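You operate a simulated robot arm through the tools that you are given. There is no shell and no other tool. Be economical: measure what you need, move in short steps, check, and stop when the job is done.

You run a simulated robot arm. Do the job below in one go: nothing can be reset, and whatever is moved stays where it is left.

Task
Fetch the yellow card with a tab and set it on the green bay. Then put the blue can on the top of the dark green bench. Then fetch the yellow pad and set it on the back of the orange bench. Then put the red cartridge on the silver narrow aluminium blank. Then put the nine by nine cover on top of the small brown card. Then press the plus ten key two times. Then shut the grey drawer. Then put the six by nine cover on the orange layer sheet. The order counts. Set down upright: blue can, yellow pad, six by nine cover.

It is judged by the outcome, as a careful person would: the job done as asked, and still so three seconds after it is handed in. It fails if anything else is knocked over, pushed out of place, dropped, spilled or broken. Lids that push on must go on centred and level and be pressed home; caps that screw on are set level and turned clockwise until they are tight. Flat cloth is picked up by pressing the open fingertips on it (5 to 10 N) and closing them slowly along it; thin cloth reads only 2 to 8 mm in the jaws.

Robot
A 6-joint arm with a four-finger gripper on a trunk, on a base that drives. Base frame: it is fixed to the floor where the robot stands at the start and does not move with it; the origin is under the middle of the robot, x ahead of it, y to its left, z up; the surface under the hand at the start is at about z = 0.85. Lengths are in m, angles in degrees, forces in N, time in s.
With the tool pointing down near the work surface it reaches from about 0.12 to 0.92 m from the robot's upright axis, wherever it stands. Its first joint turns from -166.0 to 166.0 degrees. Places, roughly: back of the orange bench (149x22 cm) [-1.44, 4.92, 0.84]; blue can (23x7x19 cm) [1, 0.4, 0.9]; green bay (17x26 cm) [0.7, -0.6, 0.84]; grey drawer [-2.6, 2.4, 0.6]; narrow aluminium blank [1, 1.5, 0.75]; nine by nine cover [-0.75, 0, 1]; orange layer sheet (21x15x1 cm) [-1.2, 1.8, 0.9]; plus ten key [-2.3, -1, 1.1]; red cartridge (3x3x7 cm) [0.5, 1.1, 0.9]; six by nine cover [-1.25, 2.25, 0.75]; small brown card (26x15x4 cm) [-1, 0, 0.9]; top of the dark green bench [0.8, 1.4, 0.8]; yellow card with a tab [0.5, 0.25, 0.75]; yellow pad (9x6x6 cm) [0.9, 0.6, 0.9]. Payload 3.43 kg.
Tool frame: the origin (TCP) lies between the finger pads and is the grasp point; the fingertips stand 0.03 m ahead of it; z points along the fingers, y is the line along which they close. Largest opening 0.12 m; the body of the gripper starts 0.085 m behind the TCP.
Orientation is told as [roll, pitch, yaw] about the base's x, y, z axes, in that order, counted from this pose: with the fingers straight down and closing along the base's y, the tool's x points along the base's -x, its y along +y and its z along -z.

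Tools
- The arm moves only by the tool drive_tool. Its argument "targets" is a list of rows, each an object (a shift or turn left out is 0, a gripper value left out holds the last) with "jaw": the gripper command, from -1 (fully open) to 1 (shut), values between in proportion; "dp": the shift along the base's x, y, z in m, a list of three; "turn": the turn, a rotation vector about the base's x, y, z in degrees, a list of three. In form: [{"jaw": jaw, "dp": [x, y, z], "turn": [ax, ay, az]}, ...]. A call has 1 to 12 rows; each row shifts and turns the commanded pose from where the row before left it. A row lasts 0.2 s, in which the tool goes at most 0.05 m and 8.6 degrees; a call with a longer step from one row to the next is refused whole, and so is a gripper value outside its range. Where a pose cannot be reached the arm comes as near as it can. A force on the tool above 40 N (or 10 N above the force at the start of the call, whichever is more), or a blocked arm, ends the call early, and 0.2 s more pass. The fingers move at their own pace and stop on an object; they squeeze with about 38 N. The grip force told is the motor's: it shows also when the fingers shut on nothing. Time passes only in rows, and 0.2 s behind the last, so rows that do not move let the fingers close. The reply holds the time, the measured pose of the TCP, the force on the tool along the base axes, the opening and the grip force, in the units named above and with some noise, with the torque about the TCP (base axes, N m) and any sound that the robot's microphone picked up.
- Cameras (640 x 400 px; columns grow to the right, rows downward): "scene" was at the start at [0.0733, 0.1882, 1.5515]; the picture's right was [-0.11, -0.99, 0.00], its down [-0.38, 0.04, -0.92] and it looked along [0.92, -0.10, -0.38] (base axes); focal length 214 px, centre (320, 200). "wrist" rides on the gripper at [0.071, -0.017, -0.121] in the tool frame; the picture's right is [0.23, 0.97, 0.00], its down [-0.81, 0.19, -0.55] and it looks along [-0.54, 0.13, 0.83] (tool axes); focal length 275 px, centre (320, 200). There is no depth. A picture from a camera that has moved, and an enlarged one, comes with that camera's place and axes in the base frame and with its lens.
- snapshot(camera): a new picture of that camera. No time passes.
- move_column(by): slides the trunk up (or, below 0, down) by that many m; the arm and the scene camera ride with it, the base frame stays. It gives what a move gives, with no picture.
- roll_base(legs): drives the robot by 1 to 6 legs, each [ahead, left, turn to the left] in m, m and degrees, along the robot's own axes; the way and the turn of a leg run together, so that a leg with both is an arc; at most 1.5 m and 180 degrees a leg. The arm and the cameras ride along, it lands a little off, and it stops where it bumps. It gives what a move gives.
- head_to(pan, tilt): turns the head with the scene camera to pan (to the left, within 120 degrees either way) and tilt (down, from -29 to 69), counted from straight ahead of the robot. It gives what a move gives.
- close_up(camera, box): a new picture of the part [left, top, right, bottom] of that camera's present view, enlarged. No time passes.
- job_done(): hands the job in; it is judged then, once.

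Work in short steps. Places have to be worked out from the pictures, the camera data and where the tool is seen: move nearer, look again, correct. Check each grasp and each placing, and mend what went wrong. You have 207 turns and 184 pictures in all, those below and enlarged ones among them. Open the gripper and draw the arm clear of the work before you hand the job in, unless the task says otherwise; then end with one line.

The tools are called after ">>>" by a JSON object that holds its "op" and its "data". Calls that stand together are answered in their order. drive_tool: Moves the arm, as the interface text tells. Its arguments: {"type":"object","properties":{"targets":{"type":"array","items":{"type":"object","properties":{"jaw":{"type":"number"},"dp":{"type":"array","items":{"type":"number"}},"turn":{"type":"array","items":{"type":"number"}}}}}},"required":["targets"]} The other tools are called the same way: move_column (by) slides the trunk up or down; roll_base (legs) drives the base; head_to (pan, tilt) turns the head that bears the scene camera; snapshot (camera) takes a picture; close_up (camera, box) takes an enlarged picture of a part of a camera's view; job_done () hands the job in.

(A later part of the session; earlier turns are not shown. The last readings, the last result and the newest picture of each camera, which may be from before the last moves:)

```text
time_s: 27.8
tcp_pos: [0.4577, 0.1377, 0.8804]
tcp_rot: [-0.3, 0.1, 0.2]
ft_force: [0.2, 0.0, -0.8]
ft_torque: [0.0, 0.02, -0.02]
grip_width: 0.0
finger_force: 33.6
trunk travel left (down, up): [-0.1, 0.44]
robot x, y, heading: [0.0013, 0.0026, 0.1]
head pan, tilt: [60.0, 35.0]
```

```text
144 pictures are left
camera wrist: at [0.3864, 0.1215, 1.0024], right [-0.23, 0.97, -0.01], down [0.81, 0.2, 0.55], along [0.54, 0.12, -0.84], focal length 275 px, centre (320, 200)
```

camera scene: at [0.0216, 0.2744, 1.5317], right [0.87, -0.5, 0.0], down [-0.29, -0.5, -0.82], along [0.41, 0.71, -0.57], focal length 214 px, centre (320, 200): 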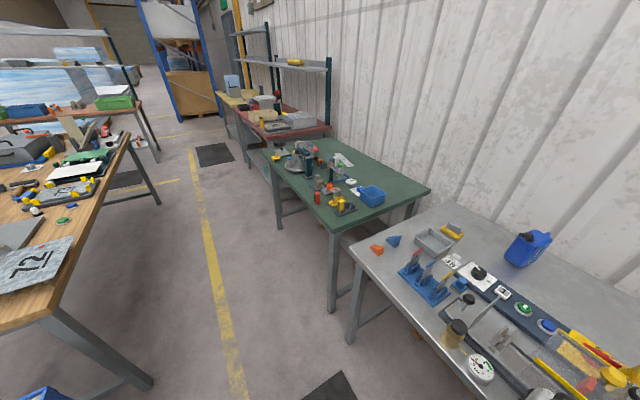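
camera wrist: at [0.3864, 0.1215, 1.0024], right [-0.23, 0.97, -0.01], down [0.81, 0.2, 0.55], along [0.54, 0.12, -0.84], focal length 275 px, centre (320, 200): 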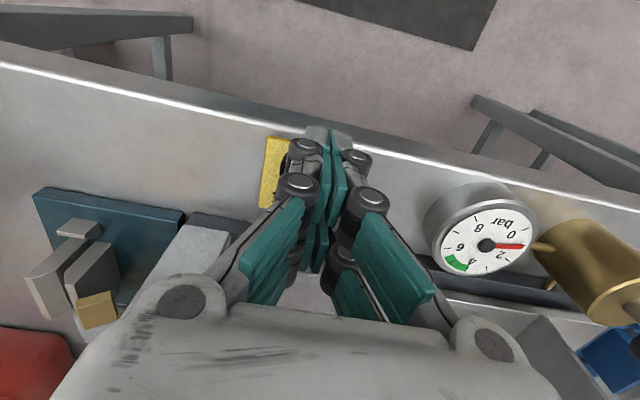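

The fingers closed above the card. I open again and look at where the card is.

>>> {"op": "drive_tool", "data": {"targets": [{"jaw": -0.26, "dp": [0, 0, 0.02]}, {}, {}]}}

>>> {"op": "snapshot", "data": {"camera": "wrist"}}

```text
time_s: 28.6
tcp_pos: [0.456, 0.1378, 0.9017]
tcp_rot: [-0.4, 0.2, 0.2]
ft_force: [0.0, 0.4, -0.5]
ft_torque: [0.01, 0.02, -0.02]
grip_width: 0.0755
finger_force: 0.1
trunk travel left (down, up): [-0.1, 0.44]
robot x, y, heading: [-0.0034, 0.0016, -0.0]
head pan, tilt: [60.0, 35.0]
```

```text
143 pictures are left
camera wrist: at [0.3862, 0.1215, 1.0222], right [-0.23, 0.97, -0.01], down [0.81, 0.2, 0.55], along [0.54, 0.12, -0.84], focal length 275 px, centre (320, 200)
```

wrist: 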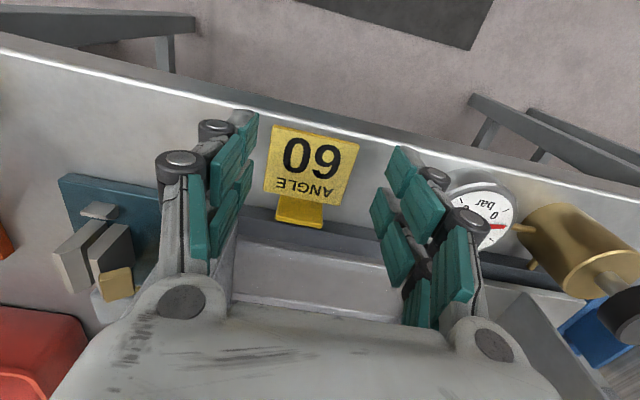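

The card slid about 6 mm to −y and the tips were too high to bite. I recentre at y≈0.132 and descend until I feel the table.

>>> {"op": "drive_tool", "data": {"targets": [{"jaw": -0.26, "dp": [0.001, -0.006, -0.01]}, {"dp": [0, 0, -0.01]}, {"dp": [0, 0, -0.003]}, {"dp": [0, 0, -0.002]}, {"dp": [0, 0, -0.001]}, {}]}}

```text
time_s: 30.0
tcp_pos: [0.4579, 0.1317, 0.8763]
tcp_rot: [-0.4, 0.2, 0.2]
ft_force: [-0.3, -0.8, 2.1]
ft_torque: [0.07, 0.01, 0.05]
grip_width: 0.0755
finger_force: 0.0
trunk travel left (down, up): [-0.1, 0.44]
robot x, y, heading: [-0.0007, 0.0014, 0.0]
head pan, tilt: [60.0, 35.0]
```

Table felt at TCP 0.876. I close here slowly.

>>> {"op": "drive_tool", "data": {"targets": [{"jaw": -0.1}, {"jaw": 0.0}, {"jaw": 0.05}, {"jaw": 0.15}, {"jaw": 0.4}, {"jaw": 1}, {}]}}

>>> {"op": "snapshot", "data": {"camera": "wrist"}}

```text
time_s: 31.0
tcp_pos: [0.4566, 0.1352, 0.878]
tcp_rot: [-0.1, 0.0, 0.4]
ft_force: [1.7, 13.0, 34.9]
ft_torque: [1.52, -0.1, 0.07]
grip_width: 0.0655
finger_force: 12.9
trunk travel left (down, up): [-0.1, 0.44]
robot x, y, heading: [-0.0014, -0.0008, 0.2]
head pan, tilt: [60.0, 35.0]
stopped in row 4: the force on the tool passed its limit at 42 N (the readings are from after the stop); the commanded pose is now the measured one
```

```text
142 pictures are left
camera wrist: at [0.386, 0.1175, 0.9979], right [-0.24, 0.97, 0.0], down [0.81, 0.2, 0.55], along [0.54, 0.13, -0.83], focal length 275 px, centre (320, 200)
```

wrist: 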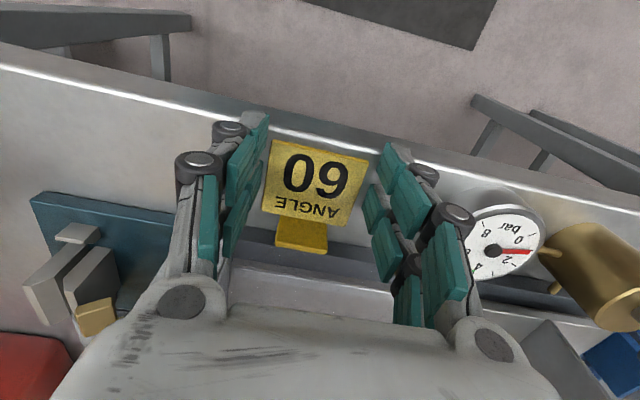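

The tips reach lower as they close and pressed on the table. I raise 2 mm and close again in finer steps.

>>> {"op": "drive_tool", "data": {"targets": [{"jaw": -0.1, "dp": [0, 0, 0.0015]}, {"jaw": -0.05}, {"jaw": 0.0}, {"jaw": 0.03}, {"jaw": 0.06}, {"jaw": 0.09}, {"jaw": 0.12}, {}]}}

>>> {"op": "snapshot", "data": {"camera": "wrist"}}

```text
time_s: 32.8
tcp_pos: [0.4576, 0.1338, 0.878]
tcp_rot: [-0.2, 0.0, 0.4]
ft_force: [2.2, 9.9, 20.9]
ft_torque: [1.08, -0.17, 0.0]
grip_width: 0.0616
finger_force: 7.6
trunk travel left (down, up): [-0.1, 0.44]
robot x, y, heading: [-0.0008, 0.0017, 0.1]
head pan, tilt: [60.0, 35.0]
```

```text
141 pictures are left
camera wrist: at [0.3866, 0.1166, 0.9987], right [-0.23, 0.97, 0.0], down [0.81, 0.2, 0.55], along [0.54, 0.13, -0.83], focal length 275 px, centre (320, 200)
```

wrist: 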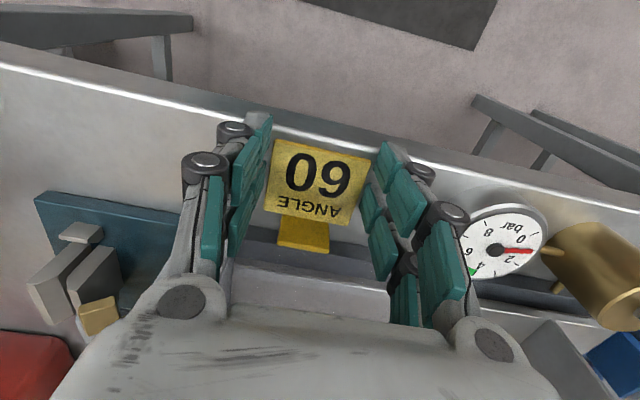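

The +y finger is pressing the card edge and table. I relieve slightly upward, level the roll, and keep closing.

>>> {"op": "drive_tool", "data": {"targets": [{"jaw": 0.12, "dp": [0, -0.001, 0.001], "turn": [0.4, 0, 0]}, {"jaw": 0.2}, {"jaw": 0.3}, {"jaw": 0.4}, {}]}}

>>> {"op": "snapshot", "data": {"camera": "wrist"}}

```text
time_s: 34.0
tcp_pos: [0.4573, 0.1324, 0.879]
tcp_rot: [0.0, 0.0, 0.2]
ft_force: [0.3, 0.3, 0.2]
ft_torque: [0.0, 0.02, 0.01]
grip_width: 0.0568
finger_force: 37.9
trunk travel left (down, up): [-0.1, 0.44]
robot x, y, heading: [-0.0002, 0.003, 0.3]
head pan, tilt: [60.0, 35.0]
```

```text
140 pictures are left
camera wrist: at [0.387, 0.1142, 0.9995], right [-0.23, 0.97, 0.0], down [0.81, 0.19, 0.55], along [0.54, 0.13, -0.83], focal length 275 px, centre (320, 200)
```

wrist: 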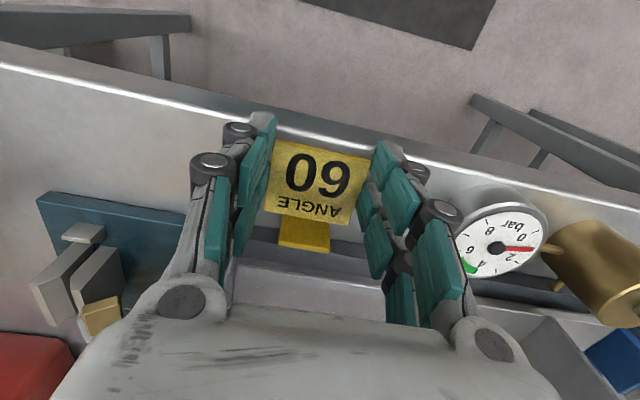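

Gripped at 57 mm with full force. I lift slightly, then draw back in −x from under the guard.

>>> {"op": "drive_tool", "data": {"targets": [{"jaw": 1}, {"dp": [-0.003, 0, 0.006]}, {"dp": [-0.01, 0, 0.006]}, {"dp": [-0.02, 0, 0.01]}, {"dp": [-0.02, 0, 0.01]}, {"dp": [-0.01, 0, 0.02]}, {}]}}

>>> {"op": "snapshot", "data": {"camera": "wrist"}}

```text
time_s: 35.6
tcp_pos: [0.3947, 0.1323, 0.931]
tcp_rot: [0.3, 0.1, 0.2]
ft_force: [0.3, -0.2, -0.9]
ft_torque: [0.03, -0.01, 0.02]
grip_width: 0.0569
finger_force: 38.1
trunk travel left (down, up): [-0.1, 0.44]
robot x, y, heading: [-0.0016, 0.0016, -0.1]
head pan, tilt: [60.0, 35.0]
```

```text
139 pictures are left
camera wrist: at [0.3232, 0.1133, 1.0523], right [-0.23, 0.97, 0.0], down [0.81, 0.19, 0.55], along [0.54, 0.13, -0.83], focal length 275 px, centre (320, 200)
```

wrist: 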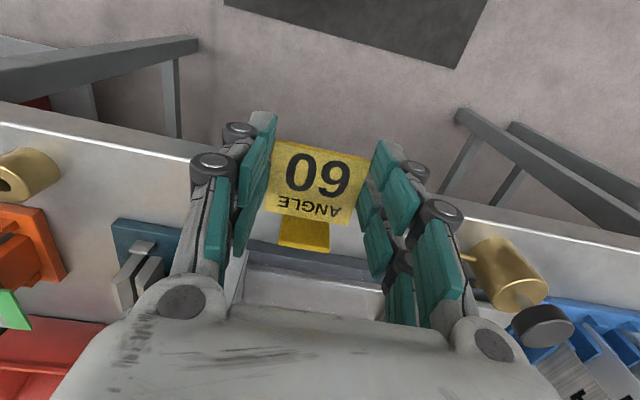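

The card is held. I raise it and carry it across to the GOOD (green) bay, centred near (0.69, −0.61).

>>> {"op": "drive_tool", "data": {"targets": [{"jaw": 1, "dp": [0, 0, 0.045]}, {"dp": [0, 0, 0.045]}, {"dp": [0, 0, 0.045]}, {"dp": [0, 0, 0.045]}, {"dp": [0.01, -0.04, 0.01]}, {"dp": [0.016, -0.0445, 0]}, {"dp": [0.016, -0.0445, 0]}, {"dp": [0.016, -0.0445, 0]}, {"dp": [0.016, -0.0445, 0]}, {"dp": [0.016, -0.0445, 0]}, {"dp": [0.016, -0.0445, 0]}]}}

>>> {"op": "drive_tool", "data": {"targets": [{"jaw": 1, "dp": [0.016, -0.0445, 0]}, {"dp": [0.016, -0.0445, 0]}, {"dp": [0.016, -0.0445, 0]}, {"dp": [0.016, -0.0445, 0]}, {"dp": [0.016, -0.0445, 0]}, {"dp": [0.016, -0.0445, 0]}, {"dp": [0.016, -0.0445, 0]}, {"dp": [0.016, -0.0445, 0]}, {"dp": [0.016, -0.045, 0]}, {}]}}

>>> {"op": "snapshot", "data": {"camera": "wrist"}}

```text
time_s: 38.0
tcp_pos: [0.5029, -0.1762, 1.1197]
tcp_rot: [0.1, -0.1, 0.3]
ft_force: [0.6, 0.9, -0.5]
ft_torque: [-0.02, 0.02, -0.03]
grip_width: 0.0569
finger_force: 37.7
trunk travel left (down, up): [-0.1, 0.44]
robot x, y, heading: [-0.0023, -0.0062, -0.1]
head pan, tilt: [60.0, 35.0]
```

```text
time_s: 40.2
tcp_pos: [0.6452, -0.5764, 1.121]
tcp_rot: [0.1, 0.1, 0.2]
ft_force: [0.3, -1.0, -0.5]
ft_torque: [0.04, 0.02, -0.02]
grip_width: 0.0569
finger_force: 38.3
trunk travel left (down, up): [-0.1, 0.44]
robot x, y, heading: [-0.0017, 0.0019, 0.2]
head pan, tilt: [60.0, 35.0]
```

```text
138 pictures are left
camera wrist: at [0.5745, -0.5947, 1.2408], right [-0.23, 0.97, 0.0], down [0.81, 0.19, 0.55], along [0.54, 0.13, -0.83], focal length 275 px, centre (320, 200)
```

wrist: 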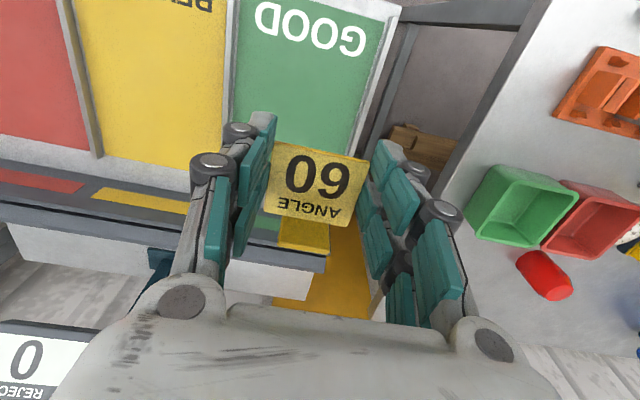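

The card is over the green bay; its middle is at y≈−0.597. I shift and lower.

>>> {"op": "drive_tool", "data": {"targets": [{"jaw": 1, "dp": [0.005, -0.018, -0.04]}, {"dp": [0, 0, -0.045]}, {"dp": [0, 0, -0.045]}, {"dp": [0, 0, -0.045]}, {"dp": [0, 0, -0.04]}, {}]}}

>>> {"op": "snapshot", "data": {"camera": "wrist"}}

```text
time_s: 41.6
tcp_pos: [0.6497, -0.5916, 0.9064]
tcp_rot: [0.1, 0.1, 0.2]
ft_force: [0.1, 0.5, 0.9]
ft_torque: [0.01, 0.01, 0.03]
grip_width: 0.0566
finger_force: 37.6
trunk travel left (down, up): [-0.1, 0.44]
robot x, y, heading: [-0.0033, 0.0015, 0.0]
head pan, tilt: [60.0, 35.0]
```

```text
137 pictures are left
camera wrist: at [0.5796, -0.6106, 1.0266], right [-0.23, 0.97, 0.0], down [0.81, 0.19, 0.55], along [0.54, 0.13, -0.83], focal length 275 px, centre (320, 200)
```

wrist: 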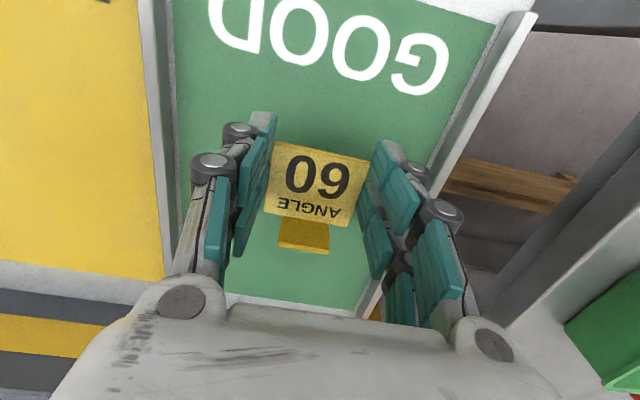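

Well within the bay. I lower in small steps until contact.

>>> {"op": "drive_tool", "data": {"targets": [{"jaw": 1, "dp": [0, 0, -0.015]}, {"dp": [0, 0, -0.006]}, {"dp": [0, 0, -0.004]}, {"dp": [0, 0, -0.003]}, {}]}}

```text
time_s: 42.8
tcp_pos: [0.6499, -0.5935, 0.8796]
tcp_rot: [0.2, 0.0, 0.3]
ft_force: [3.2, -2.9, 10.9]
ft_torque: [-0.25, -0.42, -0.05]
grip_width: 0.0569
finger_force: 38.2
trunk travel left (down, up): [-0.1, 0.44]
robot x, y, heading: [-0.002, 0.0005, 0.2]
head pan, tilt: [60.0, 35.0]
```

Contact (11 N). I open gently and lift away.

>>> {"op": "drive_tool", "data": {"targets": [{"jaw": 0.0, "dp": [0, 0, 0.0005]}, {"jaw": -0.3, "dp": [0, 0, 0.001]}, {"jaw": -0.3, "dp": [0, 0, 0.03]}, {"dp": [0, 0, 0.04]}, {"dp": [0, 0, 0.045]}, {"dp": [0, 0, 0.045]}, {"dp": [0, 0, 0.045]}, {}]}}

>>> {"op": "snapshot", "data": {"camera": "wrist"}}

```text
time_s: 44.6
tcp_pos: [0.65, -0.5927, 1.0853]
tcp_rot: [0.3, 0.1, 0.2]
ft_force: [0.4, 0.2, -0.4]
ft_torque: [-0.02, 0.0, 0.01]
grip_width: 0.0781
finger_force: 0.0
trunk travel left (down, up): [-0.1, 0.44]
robot x, y, heading: [-0.0018, -0.0004, 0.2]
head pan, tilt: [60.0, 35.0]
```

```text
136 pictures are left
camera wrist: at [0.5784, -0.6116, 1.2054], right [-0.23, 0.97, 0.0], down [0.81, 0.19, 0.55], along [0.54, 0.13, -0.83], focal length 275 px, centre (320, 200)
```

wrist: 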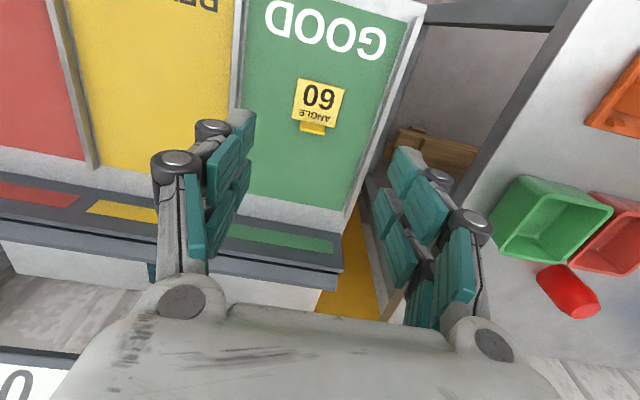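

The card lies flat in the green bay, tab up. Next the blue can: I bring the tool to the middle and raise it, then drive forward-left to bring the can in reach.

>>> {"op": "drive_tool", "data": {"targets": [{"jaw": -1, "dp": [-0.0115, 0.045, 0.0127]}, {"dp": [-0.0115, 0.045, 0.0127]}, {"dp": [-0.0115, 0.045, 0.0127]}, {"dp": [-0.0115, 0.045, 0.0127]}, {"dp": [-0.0115, 0.045, 0.0127]}, {"dp": [-0.0115, 0.045, 0.0127]}, {"dp": [-0.0115, 0.045, 0.0127]}, {"dp": [-0.0115, 0.045, 0.0127]}, {"dp": [-0.0115, 0.045, 0.0127]}, {"dp": [-0.0115, 0.045, 0.0127]}, {"dp": [-0.0115, 0.045, 0.0127]}, {"dp": [-0.0115, 0.045, 0.0127]}]}}

>>> {"op": "roll_base", "data": {"legs": [[0.12, 0.33, 0]]}}

>>> {"op": "snapshot", "data": {"camera": "wrist"}}

>>> {"op": "snapshot", "data": {"camera": "scene"}}

```text
time_s: 47.2
tcp_pos: [0.5093, -0.0511, 1.2376]
tcp_rot: [0.1, 0.1, 0.2]
ft_force: [0.0, -0.1, 0.9]
ft_torque: [-0.01, -0.03, -0.02]
grip_width: 0.12
finger_force: 0.0
trunk travel left (down, up): [-0.1, 0.44]
robot x, y, heading: [-0.0004, 0.001, 0.1]
head pan, tilt: [60.0, 35.0]
```

```text
time_s: 49.4
tcp_pos: [0.6285, 0.2836, 1.2375]
tcp_rot: [0.1, 0.0, 0.5]
ft_force: [-0.5, 0.8, -0.7]
ft_torque: [0.02, 0.01, -0.05]
grip_width: 0.1197
finger_force: 0.0
trunk travel left (down, up): [-0.1, 0.44]
robot x, y, heading: [0.1166, 0.3331, 0.4]
head pan, tilt: [60.0, 35.0]
```

```text
135 pictures are left
camera wrist: at [0.5569, 0.2649, 1.3577], right [-0.24, 0.97, 0.0], down [0.81, 0.2, 0.55], along [0.54, 0.13, -0.83], focal length 275 px, centre (320, 200)
```

wrist: 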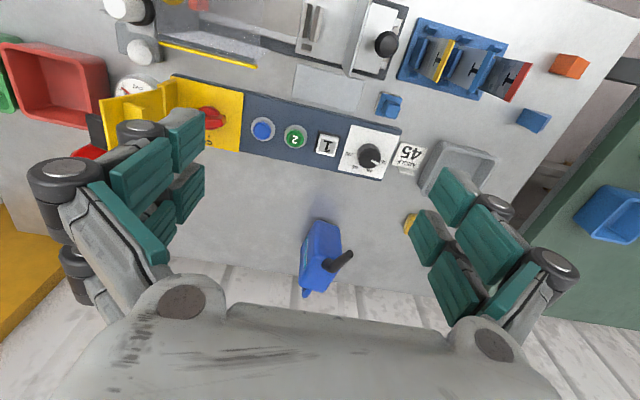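

```text
134 pictures are left
camera scene: at [0.1402, 0.6076, 1.5318], right [0.87, -0.5, 0.0], down [-0.29, -0.5, -0.82], along [0.41, 0.71, -0.57], focal length 214 px, centre (320, 200)
```

scene: 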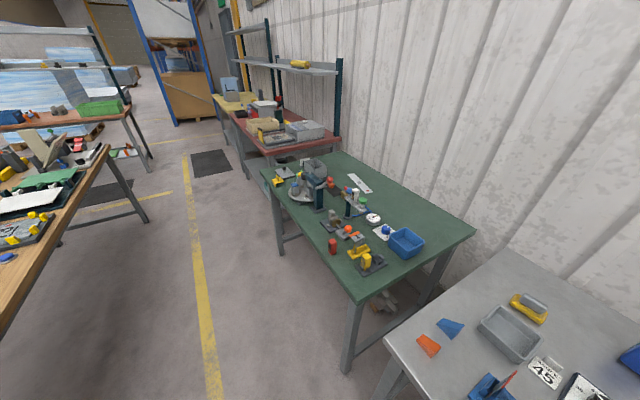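

I turn the head a bit toward the can and zoom in on it.

>>> {"op": "head_to", "data": {"pan": 20, "tilt": 30}}

>>> {"op": "snapshot", "data": {"camera": "scene"}}

>>> {"op": "close_up", "data": {"camera": "wrist", "box": [260, 180, 400, 310]}}

```text
time_s: 50.5
tcp_pos: [0.6279, 0.2832, 1.2366]
tcp_rot: [0.1, 0.1, 0.4]
ft_force: [0.0, 0.4, 0.5]
ft_torque: [-0.03, -0.01, 0.02]
grip_width: 0.1197
finger_force: 0.0
trunk travel left (down, up): [-0.1, 0.44]
robot x, y, heading: [0.1179, 0.3313, 0.0]
head pan, tilt: [20.0, 30.0]
```

```text
133 pictures are left
camera scene: at [0.1813, 0.5624, 1.5397], right [0.35, -0.94, 0.0], down [-0.47, -0.17, -0.87], along [0.81, 0.3, -0.5], focal length 214 px, centre (320, 200)
```

scene: 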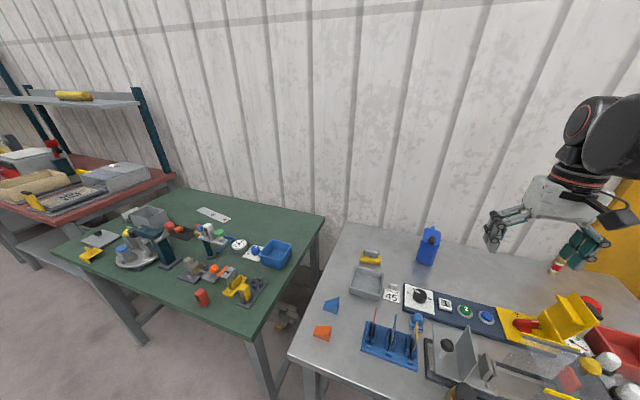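

```text
3.08 times, centred on (330, 245) of wrist
camera zoom: at [0.5568, 0.2648, 1.3577], right [-0.24, 0.97, 0.0], down [0.81, 0.2, 0.55], along [0.54, 0.13, -0.83], focal length 847 px, centre (289, 62)
```

zoom: 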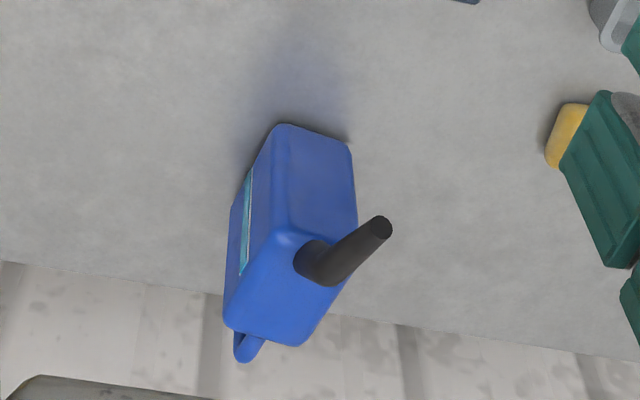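

I zoom in on the can and the green bench from the scene camera.

>>> {"op": "close_up", "data": {"camera": "scene", "box": [340, 210, 480, 310]}}

>>> {"op": "close_up", "data": {"camera": "scene", "box": [60, 180, 340, 350]}}

```text
4.00 times, centred on (410, 260) of scene
camera zoom: at [0.1813, 0.5624, 1.5397], right [0.35, -0.94, 0.0], down [-0.47, -0.17, -0.87], along [0.81, 0.3, -0.5], focal length 858 px, centre (-40, -40)
```

zoom: 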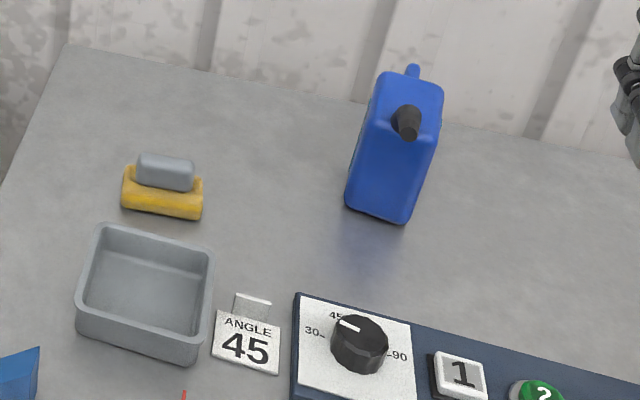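

```text
2.29 times, centred on (200, 265) of scene
camera zoom: at [0.1813, 0.5624, 1.5397], right [0.35, -0.94, 0.0], down [-0.47, -0.17, -0.87], along [0.81, 0.3, -0.5], focal length 490 px, centre (594, 51)
```

zoom: 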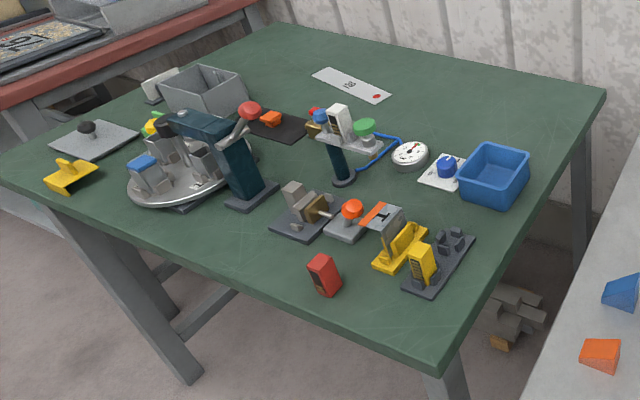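

The can's narrow side (about 6–7 cm) faces me, front at x≈0.95, y≈0.374. I drive a little closer and move the tool over it for a better look.

>>> {"op": "roll_base", "data": {"legs": [[0.06, 0.03, 0]]}}

>>> {"op": "drive_tool", "data": {"targets": [{"jaw": -1, "dp": [0.04, 0.012, 0]}, {"dp": [0.045, 0.012, 0]}, {"dp": [0.045, 0.012, 0]}, {"dp": [0.045, 0.012, 0]}, {"dp": [0.03, 0.012, 0]}, {}]}}

>>> {"op": "snapshot", "data": {"camera": "wrist"}}

>>> {"op": "snapshot", "data": {"camera": "scene"}}

```text
time_s: 51.5
tcp_pos: [0.6888, 0.3131, 1.2362]
tcp_rot: [0.1, 0.1, 0.5]
ft_force: [-0.1, 0.3, 0.0]
ft_torque: [-0.02, 0.01, 0.01]
grip_width: 0.1198
finger_force: 0.1
trunk travel left (down, up): [-0.1, 0.44]
robot x, y, heading: [0.1744, 0.3616, 0.3]
head pan, tilt: [20.0, 30.0]
```

```text
time_s: 52.9
tcp_pos: [0.8928, 0.3712, 1.2371]
tcp_rot: [0.1, 0.1, 0.4]
ft_force: [-0.6, 0.1, 0.2]
ft_torque: [0.05, 0.02, 0.0]
grip_width: 0.12
finger_force: 0.0
trunk travel left (down, up): [-0.1, 0.44]
robot x, y, heading: [0.1726, 0.3643, 0.1]
head pan, tilt: [20.0, 30.0]
```

```text
129 pictures are left
camera wrist: at [0.8218, 0.3529, 1.3576], right [-0.24, 0.97, 0.0], down [0.81, 0.2, 0.55], along [0.54, 0.13, -0.83], focal length 275 px, centre (320, 200)
```

wrist: 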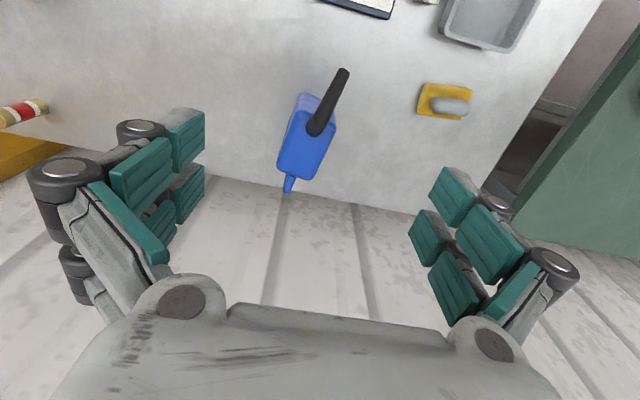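

```text
128 pictures are left
camera scene: at [0.2416, 0.5927, 1.5397], right [0.35, -0.94, 0.0], down [-0.47, -0.17, -0.87], along [0.81, 0.3, -0.5], focal length 214 px, centre (320, 200)
```

scene: 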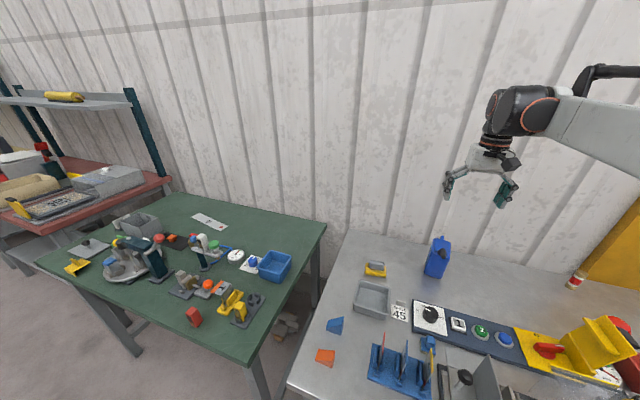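

>>> {"op": "close_up", "data": {"camera": "wrist", "box": [250, 50, 390, 210]}}

>>> {"op": "close_up", "data": {"camera": "scene", "box": [400, 220, 480, 290]}}

```text
2.50 times, centred on (320, 130) of wrist
camera zoom: at [0.8218, 0.3529, 1.3576], right [-0.24, 0.97, 0.0], down [0.81, 0.2, 0.55], along [0.54, 0.13, -0.83], focal length 688 px, centre (320, 375)
```

zoom: 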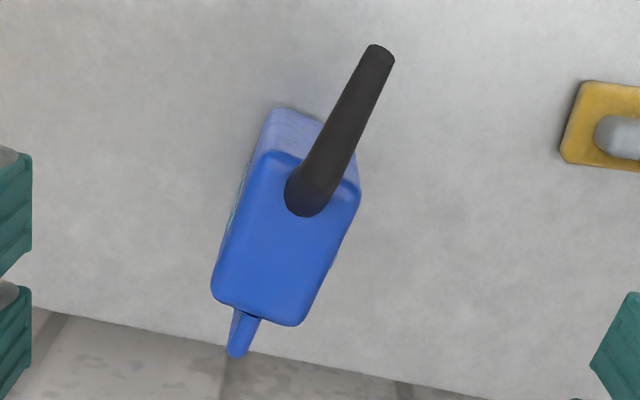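

```text
5.71 times, centred on (440, 255) of scene
camera zoom: at [0.2416, 0.5927, 1.5397], right [0.35, -0.94, 0.0], down [-0.47, -0.17, -0.87], along [0.81, 0.3, -0.5], focal length 1226 px, centre (-366, -114)
```

zoom: 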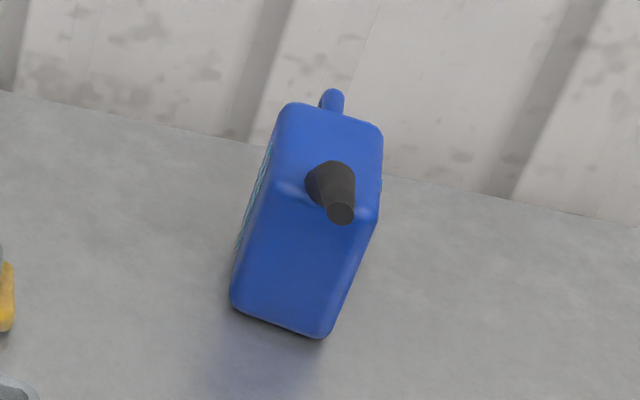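

The can's body runs from (0.936, 0.377) to (1.032, 0.362), about 55 mm thick, top at z≈0.975, spout leaning toward me. I turn the tool −9° and line up over (0.99, 0.369).

>>> {"op": "drive_tool", "data": {"targets": [{"jaw": -1, "dp": [0.045, 0, -0.01], "turn": [0, 0, -4.5]}, {"dp": [0.045, 0, -0.01], "turn": [0, 0, -4.5]}, {"dp": [0.009, 0, -0.04]}, {"dp": [0, 0, -0.045]}, {}]}}

>>> {"op": "snapshot", "data": {"camera": "wrist"}}

>>> {"op": "close_up", "data": {"camera": "scene", "box": [380, 150, 540, 290]}}

```text
time_s: 54.1
tcp_pos: [0.9939, 0.3726, 1.1322]
tcp_rot: [0.1, 0.2, -8.6]
ft_force: [0.7, 0.0, -0.6]
ft_torque: [-0.02, 0.02, 0.01]
grip_width: 0.12
finger_force: 0.2
trunk travel left (down, up): [-0.1, 0.44]
robot x, y, heading: [0.1753, 0.361, 0.1]
head pan, tilt: [20.0, 30.0]
```

```text
125 pictures are left
camera wrist: at [0.9208, 0.3662, 1.2525], right [-0.08, 1.0, 0.0], down [0.83, 0.07, 0.55], along [0.55, 0.05, -0.83], focal length 275 px, centre (320, 200)
```

wrist: 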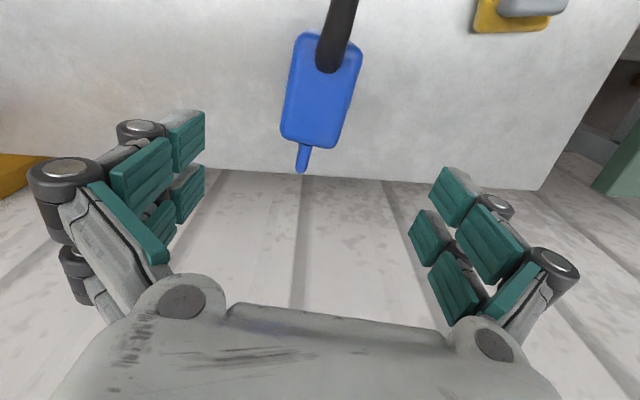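

```text
2.86 times, centred on (460, 220) of scene
camera zoom: at [0.242, 0.5926, 1.5397], right [0.35, -0.94, 0.0], down [-0.47, -0.17, -0.87], along [0.81, 0.3, -0.5], focal length 613 px, centre (-80, 143)
```

zoom: 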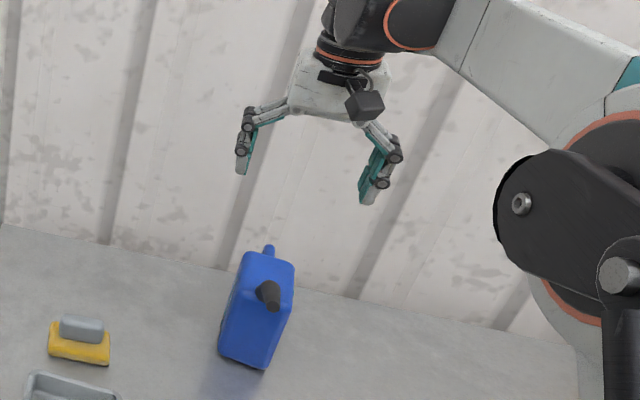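

Aligned. I descend to TCP z≈0.945 straddling the can.

>>> {"op": "drive_tool", "data": {"targets": [{"jaw": -1, "dp": [0, -0.002, -0.045]}, {"dp": [0, 0, -0.045]}, {"dp": [0, 0, -0.04]}, {"dp": [0, 0, -0.03]}, {"dp": [0, 0, -0.027]}, {}]}}

>>> {"op": "snapshot", "data": {"camera": "wrist"}}

```text
time_s: 55.5
tcp_pos: [0.9903, 0.3731, 0.9449]
tcp_rot: [0.1, 0.1, -8.5]
ft_force: [-0.2, -0.8, -0.2]
ft_torque: [-0.01, 0.01, -0.02]
grip_width: 0.1202
finger_force: 0.1
trunk travel left (down, up): [-0.1, 0.44]
robot x, y, heading: [0.1777, 0.3661, -0.0]
head pan, tilt: [20.0, 30.0]
```

```text
123 pictures are left
camera wrist: at [0.9182, 0.3658, 1.0652], right [-0.08, 1.0, 0.0], down [0.83, 0.07, 0.55], along [0.55, 0.05, -0.83], focal length 275 px, centre (320, 200)
```

wrist: 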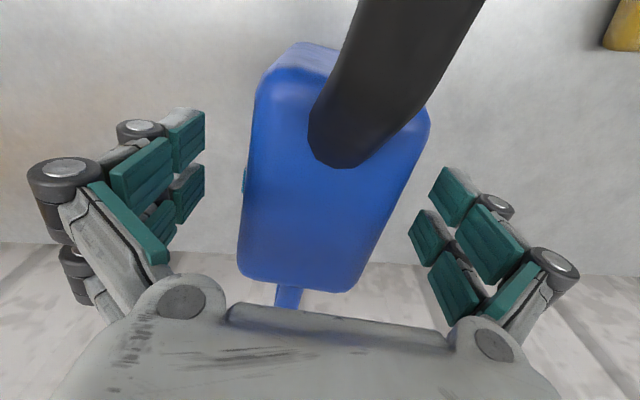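

Straddling the can. I close gently.

>>> {"op": "drive_tool", "data": {"targets": [{"jaw": -0.5}, {"jaw": -0.2}, {"jaw": 0}, {"jaw": 0.1}, {"jaw": 0.3}, {"jaw": 1}, {}]}}

>>> {"op": "drive_tool", "data": {"targets": [{"jaw": 1, "dp": [0, 0, 0.01]}, {"dp": [0, 0, 0.02]}, {}]}}

>>> {"op": "snapshot", "data": {"camera": "wrist"}}

```text
time_s: 57.1
tcp_pos: [0.9918, 0.3727, 0.9447]
tcp_rot: [0.1, 0.0, -8.6]
ft_force: [1.7, -1.5, 4.2]
ft_torque: [-0.02, 0.07, -0.06]
grip_width: 0.0657
finger_force: 37.9
trunk travel left (down, up): [-0.1, 0.44]
robot x, y, heading: [0.1792, 0.3636, 0.1]
head pan, tilt: [20.0, 30.0]
```

```text
time_s: 57.9
tcp_pos: [0.9913, 0.3714, 0.9761]
tcp_rot: [0.1, 0.0, -8.5]
ft_force: [0.1, 0.3, -3.7]
ft_torque: [0.02, -0.01, 0.0]
grip_width: 0.0655
finger_force: 38.2
trunk travel left (down, up): [-0.1, 0.44]
robot x, y, heading: [0.175, 0.364, 0.1]
head pan, tilt: [20.0, 30.0]
```

```text
122 pictures are left
camera wrist: at [0.9185, 0.3647, 1.0961], right [-0.08, 1.0, 0.0], down [0.83, 0.07, 0.55], along [0.55, 0.05, -0.83], focal length 275 px, centre (320, 200)
```

wrist: 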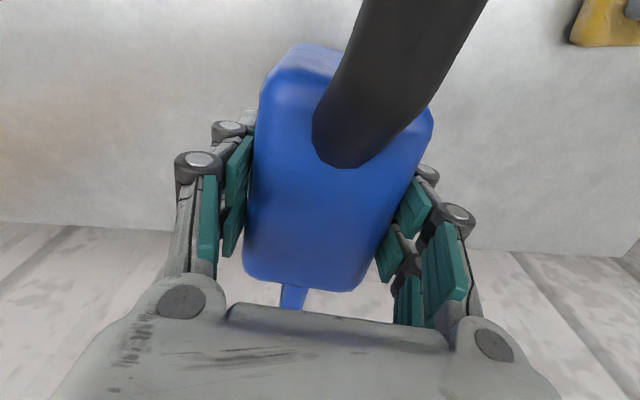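

The can is up and light (about 4 N). The free area on the dark green bench is around (0.98, 1.15). I raise it and drive sideways to the left with it.

>>> {"op": "drive_tool", "data": {"targets": [{"jaw": 1, "dp": [-0.01, 0, 0.045]}, {"dp": [-0.01, 0, 0.045]}, {"dp": [0, 0, 0.045]}, {"dp": [0, 0, 0.045]}, {}]}}

>>> {"op": "roll_base", "data": {"legs": [[-0.01, 0.4, 0], [-0.01, 0.4, 0]]}}

>>> {"op": "snapshot", "data": {"camera": "wrist"}}

>>> {"op": "snapshot", "data": {"camera": "scene"}}

```text
time_s: 59.1
tcp_pos: [0.9719, 0.3719, 1.153]
tcp_rot: [0.2, 0.2, -8.6]
ft_force: [0.0, 0.1, -4.3]
ft_torque: [0.02, -0.04, 0.04]
grip_width: 0.0657
finger_force: 38.4
trunk travel left (down, up): [-0.1, 0.44]
robot x, y, heading: [0.1782, 0.364, 0.2]
head pan, tilt: [20.0, 30.0]
```

```text
time_s: 63.6
tcp_pos: [0.9558, 1.1515, 1.1535]
tcp_rot: [0.1, 0.2, -9.1]
ft_force: [0.5, -0.3, -3.4]
ft_torque: [0.05, -0.04, -0.02]
grip_width: 0.0656
finger_force: 38.3
trunk travel left (down, up): [-0.1, 0.44]
robot x, y, heading: [0.1566, 1.1482, -0.3]
head pan, tilt: [20.0, 30.0]
```

```text
121 pictures are left
camera wrist: at [0.8824, 1.145, 1.2741], right [-0.07, 1.0, 0.0], down [0.83, 0.06, 0.55], along [0.55, 0.04, -0.83], focal length 275 px, centre (320, 200)
```

wrist: 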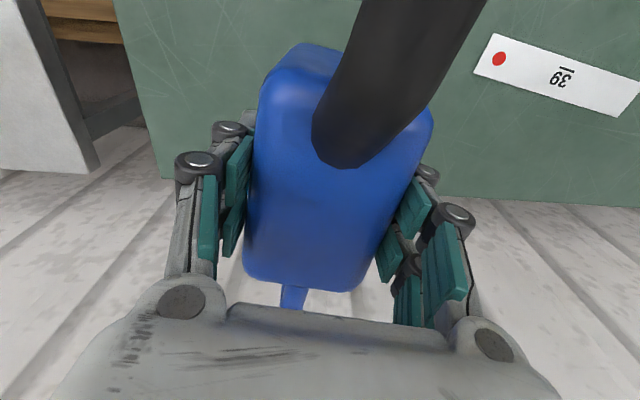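

```text
120 pictures are left
camera scene: at [0.2261, 1.3784, 1.5396], right [0.34, -0.94, 0.0], down [-0.47, -0.17, -0.87], along [0.81, 0.29, -0.5], focal length 214 px, centre (320, 200)
```

scene: 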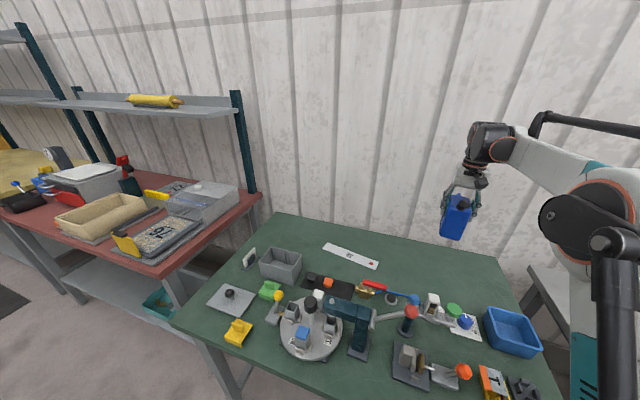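

The spot beneath is clear. I shift 3 cm forward and lower the can with small steps near the bench.

>>> {"op": "drive_tool", "data": {"targets": [{"jaw": 1, "dp": [0.015, 0, -0.04]}, {"dp": [0.015, 0, -0.045]}, {"dp": [0, 0, -0.045]}, {"dp": [0, 0, -0.04]}, {"dp": [0, 0, -0.02]}, {}]}}

>>> {"op": "close_up", "data": {"camera": "scene", "box": [360, 190, 560, 350]}}

```text
time_s: 65.0
tcp_pos: [0.9867, 1.1503, 0.9636]
tcp_rot: [0.1, 0.1, -9.2]
ft_force: [0.2, -0.1, -4.8]
ft_torque: [0.01, 0.0, -0.01]
grip_width: 0.0658
finger_force: 37.4
trunk travel left (down, up): [-0.1, 0.44]
robot x, y, heading: [0.1593, 1.1523, -0.0]
head pan, tilt: [20.0, 30.0]
```

```text
2.50 times, centred on (460, 270) of scene
camera zoom: at [0.2261, 1.3782, 1.5397], right [0.34, -0.94, 0.0], down [-0.47, -0.17, -0.87], along [0.81, 0.29, -0.5], focal length 536 px, centre (-30, 25)
```

zoom: 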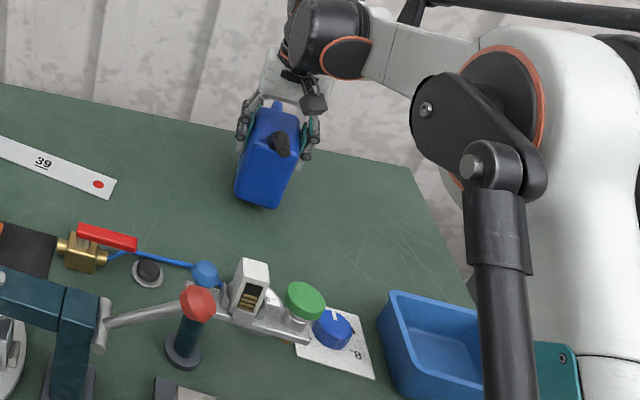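

Still free space below; I lower on in small steps until the weight comes off.

>>> {"op": "drive_tool", "data": {"targets": [{"jaw": 1, "dp": [0, 0, -0.008]}, {"dp": [0, 0, -0.006]}, {"dp": [0, 0, -0.004]}, {"dp": [0, 0, -0.003]}, {}]}}

```text
time_s: 66.2
tcp_pos: [0.985, 1.1499, 0.9457]
tcp_rot: [0.2, 0.0, -9.0]
ft_force: [11.2, -1.9, 25.9]
ft_torque: [0.01, 0.21, 0.03]
grip_width: 0.0659
finger_force: 38.4
trunk travel left (down, up): [-0.1, 0.44]
robot x, y, heading: [0.1608, 1.1501, -0.3]
head pan, tilt: [20.0, 30.0]
```

Set down firmly. I relieve 2 mm, open and lift clear.

>>> {"op": "drive_tool", "data": {"targets": [{"jaw": 1, "dp": [0, 0, 0.0025]}, {"jaw": 0}, {"jaw": -0.6}, {"jaw": -1}, {"dp": [0, 0, 0.03]}, {"dp": [0, 0, 0.045]}, {"dp": [0, 0, 0.045]}, {"dp": [0, 0, 0.045]}, {"dp": [0, 0, 0.045]}, {}]}}

>>> {"op": "snapshot", "data": {"camera": "wrist"}}

>>> {"op": "snapshot", "data": {"camera": "scene"}}

```text
time_s: 68.4
tcp_pos: [0.9847, 1.1511, 1.156]
tcp_rot: [0.3, 0.0, -9.0]
ft_force: [0.1, 0.8, 0.0]
ft_torque: [-0.01, 0.01, 0.0]
grip_width: 0.1199
finger_force: 0.0
trunk travel left (down, up): [-0.1, 0.44]
robot x, y, heading: [0.157, 1.1517, -0.3]
head pan, tilt: [20.0, 30.0]
```

```text
118 pictures are left
camera wrist: at [0.9122, 1.1445, 1.2758], right [-0.07, 1.0, 0.0], down [0.83, 0.06, 0.55], along [0.55, 0.04, -0.83], focal length 275 px, centre (320, 200)
```

wrist: 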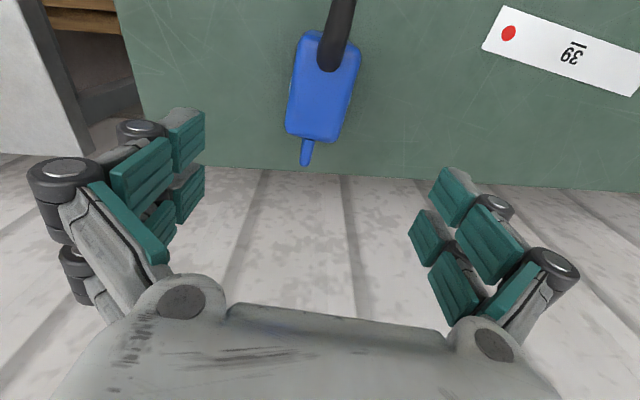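

```text
117 pictures are left
camera scene: at [0.2255, 1.3782, 1.5396], right [0.34, -0.94, 0.0], down [-0.47, -0.17, -0.87], along [0.81, 0.29, -0.5], focal length 214 px, centre (320, 200)
```

scene: 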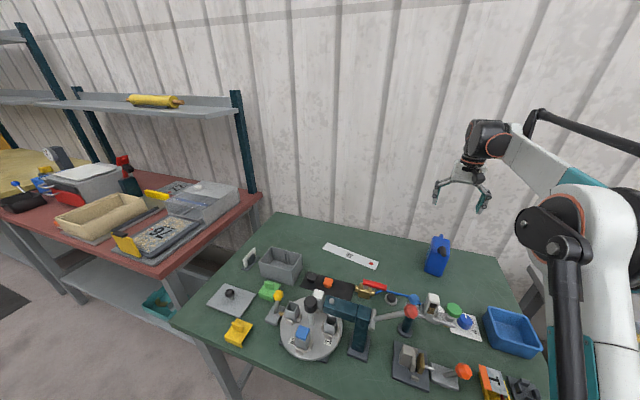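

The can stands upright on the green bench. Now the yellow pad: I drive back right to about y=0.6.

>>> {"op": "roll_base", "data": {"legs": [[0, -0.55, 0]]}}

>>> {"op": "drive_tool", "data": {"targets": [{"jaw": -1, "dp": [-0.045, 0, 0], "turn": [0, 0, 4.5]}, {"dp": [-0.045, 0, 0], "turn": [0, 0, 4.5]}, {"dp": [-0.03, 0, 0]}, {}]}}

>>> {"op": "snapshot", "data": {"camera": "wrist"}}

>>> {"op": "snapshot", "data": {"camera": "scene"}}

```text
time_s: 71.6
tcp_pos: [0.9845, 0.6057, 1.1558]
tcp_rot: [0.1, 0.1, -8.8]
ft_force: [0.2, -0.1, -1.1]
ft_torque: [-0.01, 0.01, 0.0]
grip_width: 0.1199
finger_force: 0.1
trunk travel left (down, up): [-0.1, 0.44]
robot x, y, heading: [0.1574, 0.5998, -0.1]
head pan, tilt: [20.0, 30.0]
```

```text
time_s: 72.6
tcp_pos: [0.8653, 0.6073, 1.1547]
tcp_rot: [0.1, 0.1, 0.1]
ft_force: [0.1, -0.1, -0.1]
ft_torque: [-0.04, 0.0, -0.01]
grip_width: 0.12
finger_force: 0.1
trunk travel left (down, up): [-0.1, 0.44]
robot x, y, heading: [0.154, 0.6043, -0.0]
head pan, tilt: [20.0, 30.0]
```

```text
116 pictures are left
camera wrist: at [0.7937, 0.5889, 1.2751], right [-0.23, 0.97, 0.0], down [0.81, 0.19, 0.55], along [0.54, 0.13, -0.83], focal length 275 px, centre (320, 200)
```

wrist: 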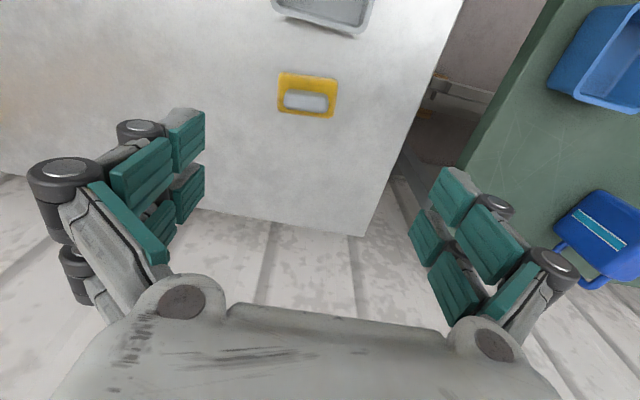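

```text
115 pictures are left
camera scene: at [0.2232, 0.8314, 1.5397], right [0.34, -0.94, 0.0], down [-0.47, -0.17, -0.87], along [0.81, 0.29, -0.5], focal length 214 px, centre (320, 200)
```

scene: 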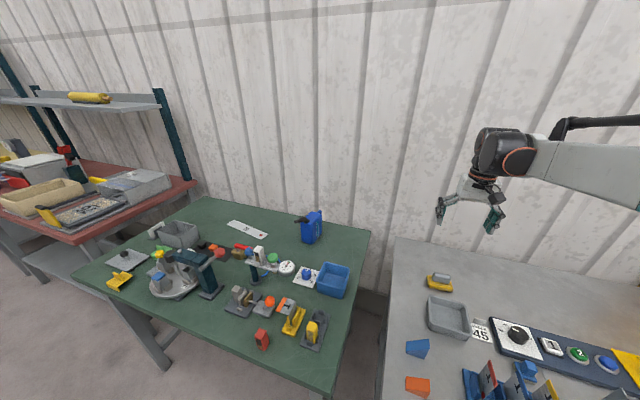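

>>> {"op": "close_up", "data": {"camera": "wrist", "box": [260, 50, 360, 140]}}

>>> {"op": "close_up", "data": {"camera": "scene", "box": [410, 255, 480, 315]}}

```text
4.44 times, centred on (310, 95) of wrist
camera zoom: at [0.7937, 0.5889, 1.2751], right [-0.23, 0.97, 0.0], down [0.81, 0.19, 0.55], along [0.54, 0.13, -0.83], focal length 1224 px, centre (364, 667)
```

zoom: 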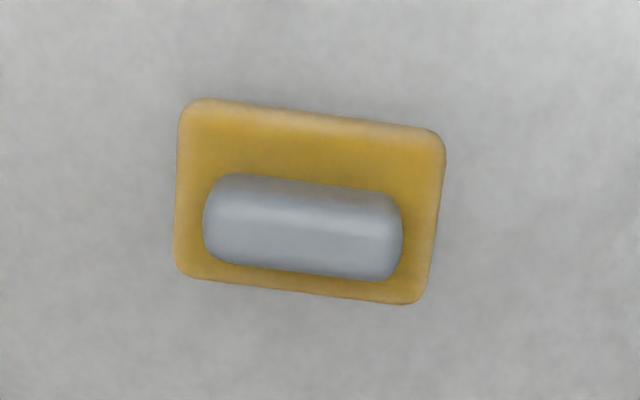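

```text
6.67 times, centred on (445, 285) of scene
camera zoom: at [0.2232, 0.8314, 1.5397], right [0.34, -0.94, 0.0], down [-0.47, -0.17, -0.87], along [0.81, 0.29, -0.5], focal length 1430 px, centre (-513, -367)
```

zoom: 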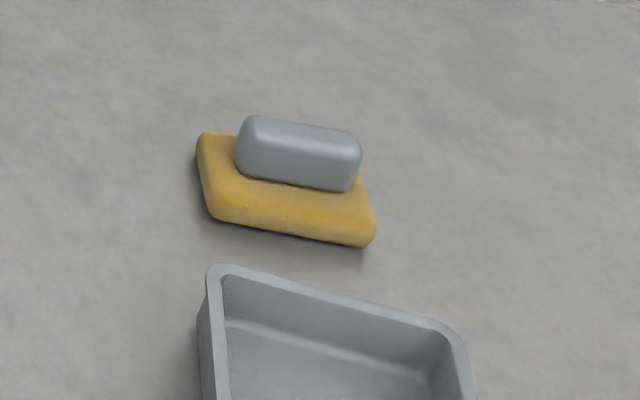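

The pad is yellow with a grey grip on top, centred at (0.887, 0.594), its long axis turned about +4° from y. I turn the tool −86° so the fingers close along x on the grip, and centre above it.

>>> {"op": "drive_tool", "data": {"targets": [{"jaw": -0.15, "turn": [0, 0, -8.6]}, {"turn": [0, 0, -8.6]}, {"turn": [0, 0, -8.6]}, {"turn": [0, 0, -8.6]}, {"turn": [0, 0, -8.6]}, {"turn": [0, 0, -8.6]}, {"turn": [0, 0, -8.6]}, {"turn": [0, 0, -8.6]}, {"turn": [0, 0, -8.6]}, {"turn": [0, 0, -8.6]}, {"dp": [0.022, -0.0135, -0.03]}, {"dp": [0, 0, -0.04]}]}}

>>> {"op": "drive_tool", "data": {"targets": [{"jaw": -0.15, "dp": [0, 0, -0.04]}, {"dp": [0, 0, -0.04]}, {}]}}

>>> {"op": "snapshot", "data": {"camera": "wrist"}}

>>> {"op": "close_up", "data": {"camera": "scene", "box": [390, 190, 520, 320]}}

```text
time_s: 75.2
tcp_pos: [0.8864, 0.5925, 1.0855]
tcp_rot: [0.0, 0.0, -86.1]
ft_force: [1.0, -0.4, -0.7]
ft_torque: [0.02, 0.02, -0.01]
grip_width: 0.0688
finger_force: 0.1
trunk travel left (down, up): [-0.1, 0.44]
robot x, y, heading: [0.1576, 0.6043, -0.2]
head pan, tilt: [20.0, 30.0]
```

```text
time_s: 76.0
tcp_pos: [0.8847, 0.5928, 1.0029]
tcp_rot: [0.1, 0.2, -85.9]
ft_force: [-0.1, 0.2, 0.0]
ft_torque: [0.02, 0.0, 0.01]
grip_width: 0.0689
finger_force: 0.1
trunk travel left (down, up): [-0.1, 0.44]
robot x, y, heading: [0.1595, 0.6029, -0.3]
head pan, tilt: [20.0, 30.0]
```

```text
112 pictures are left
camera wrist: at [0.8629, 0.6617, 1.1236], right [0.95, 0.3, 0.0], down [0.25, -0.8, 0.55], along [0.17, -0.53, -0.83], focal length 275 px, centre (320, 200)
```

wrist: 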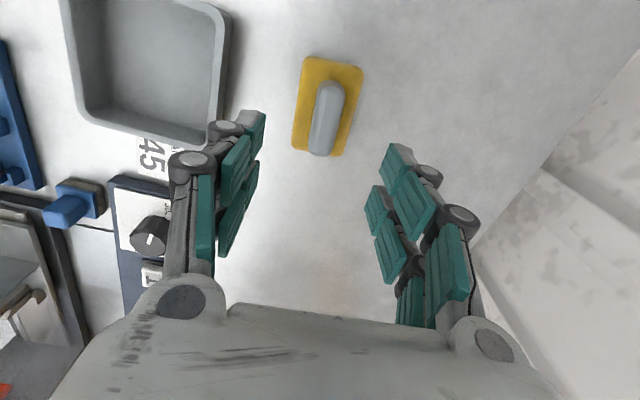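

```text
3.08 times, centred on (455, 255) of scene
camera zoom: at [0.2238, 0.8314, 1.5397], right [0.34, -0.94, 0.0], down [-0.47, -0.17, -0.87], along [0.81, 0.3, -0.5], focal length 660 px, centre (-95, 31)
```

zoom: 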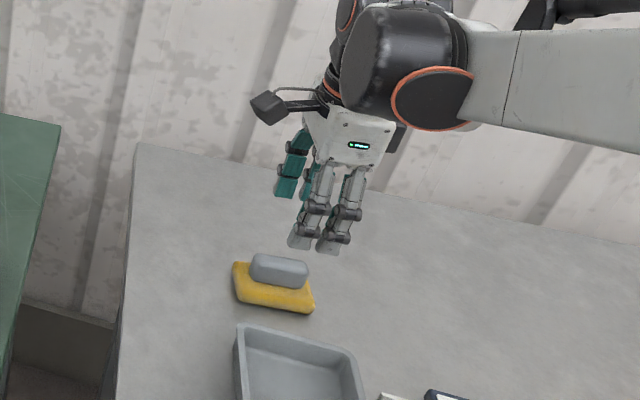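

I correct by (+4, +6) mm and descend around the grey grip.

>>> {"op": "drive_tool", "data": {"targets": [{"jaw": -0.15, "dp": [0.004, 0.006, -0.03], "turn": [0, 0, 1.5]}, {"dp": [0, 0, -0.035]}, {"dp": [0, 0, -0.02]}, {"dp": [0, 0, -0.01]}, {}]}}

>>> {"op": "snapshot", "data": {"camera": "wrist"}}

```text
time_s: 77.2
tcp_pos: [0.8888, 0.5997, 0.9101]
tcp_rot: [0.0, 0.0, -84.4]
ft_force: [-0.2, 0.1, -0.4]
ft_torque: [0.0, -0.01, 0.02]
grip_width: 0.0692
finger_force: 0.1
trunk travel left (down, up): [-0.1, 0.44]
robot x, y, heading: [0.1566, 0.6032, -0.0]
head pan, tilt: [20.0, 30.0]
```

```text
110 pictures are left
camera wrist: at [0.8648, 0.6686, 1.0297], right [0.95, 0.32, 0.0], down [0.27, -0.79, 0.55], along [0.18, -0.52, -0.83], focal length 275 px, centre (320, 200)
```

wrist: 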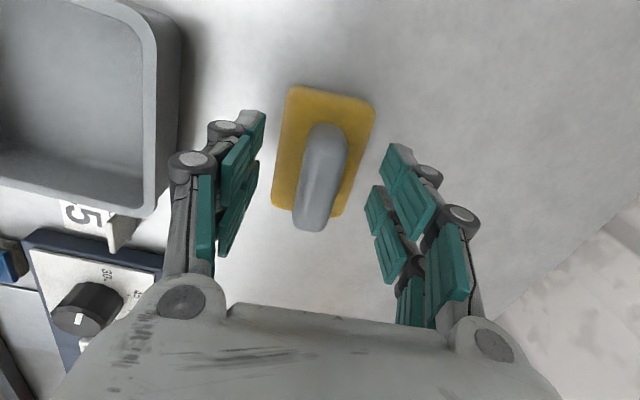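

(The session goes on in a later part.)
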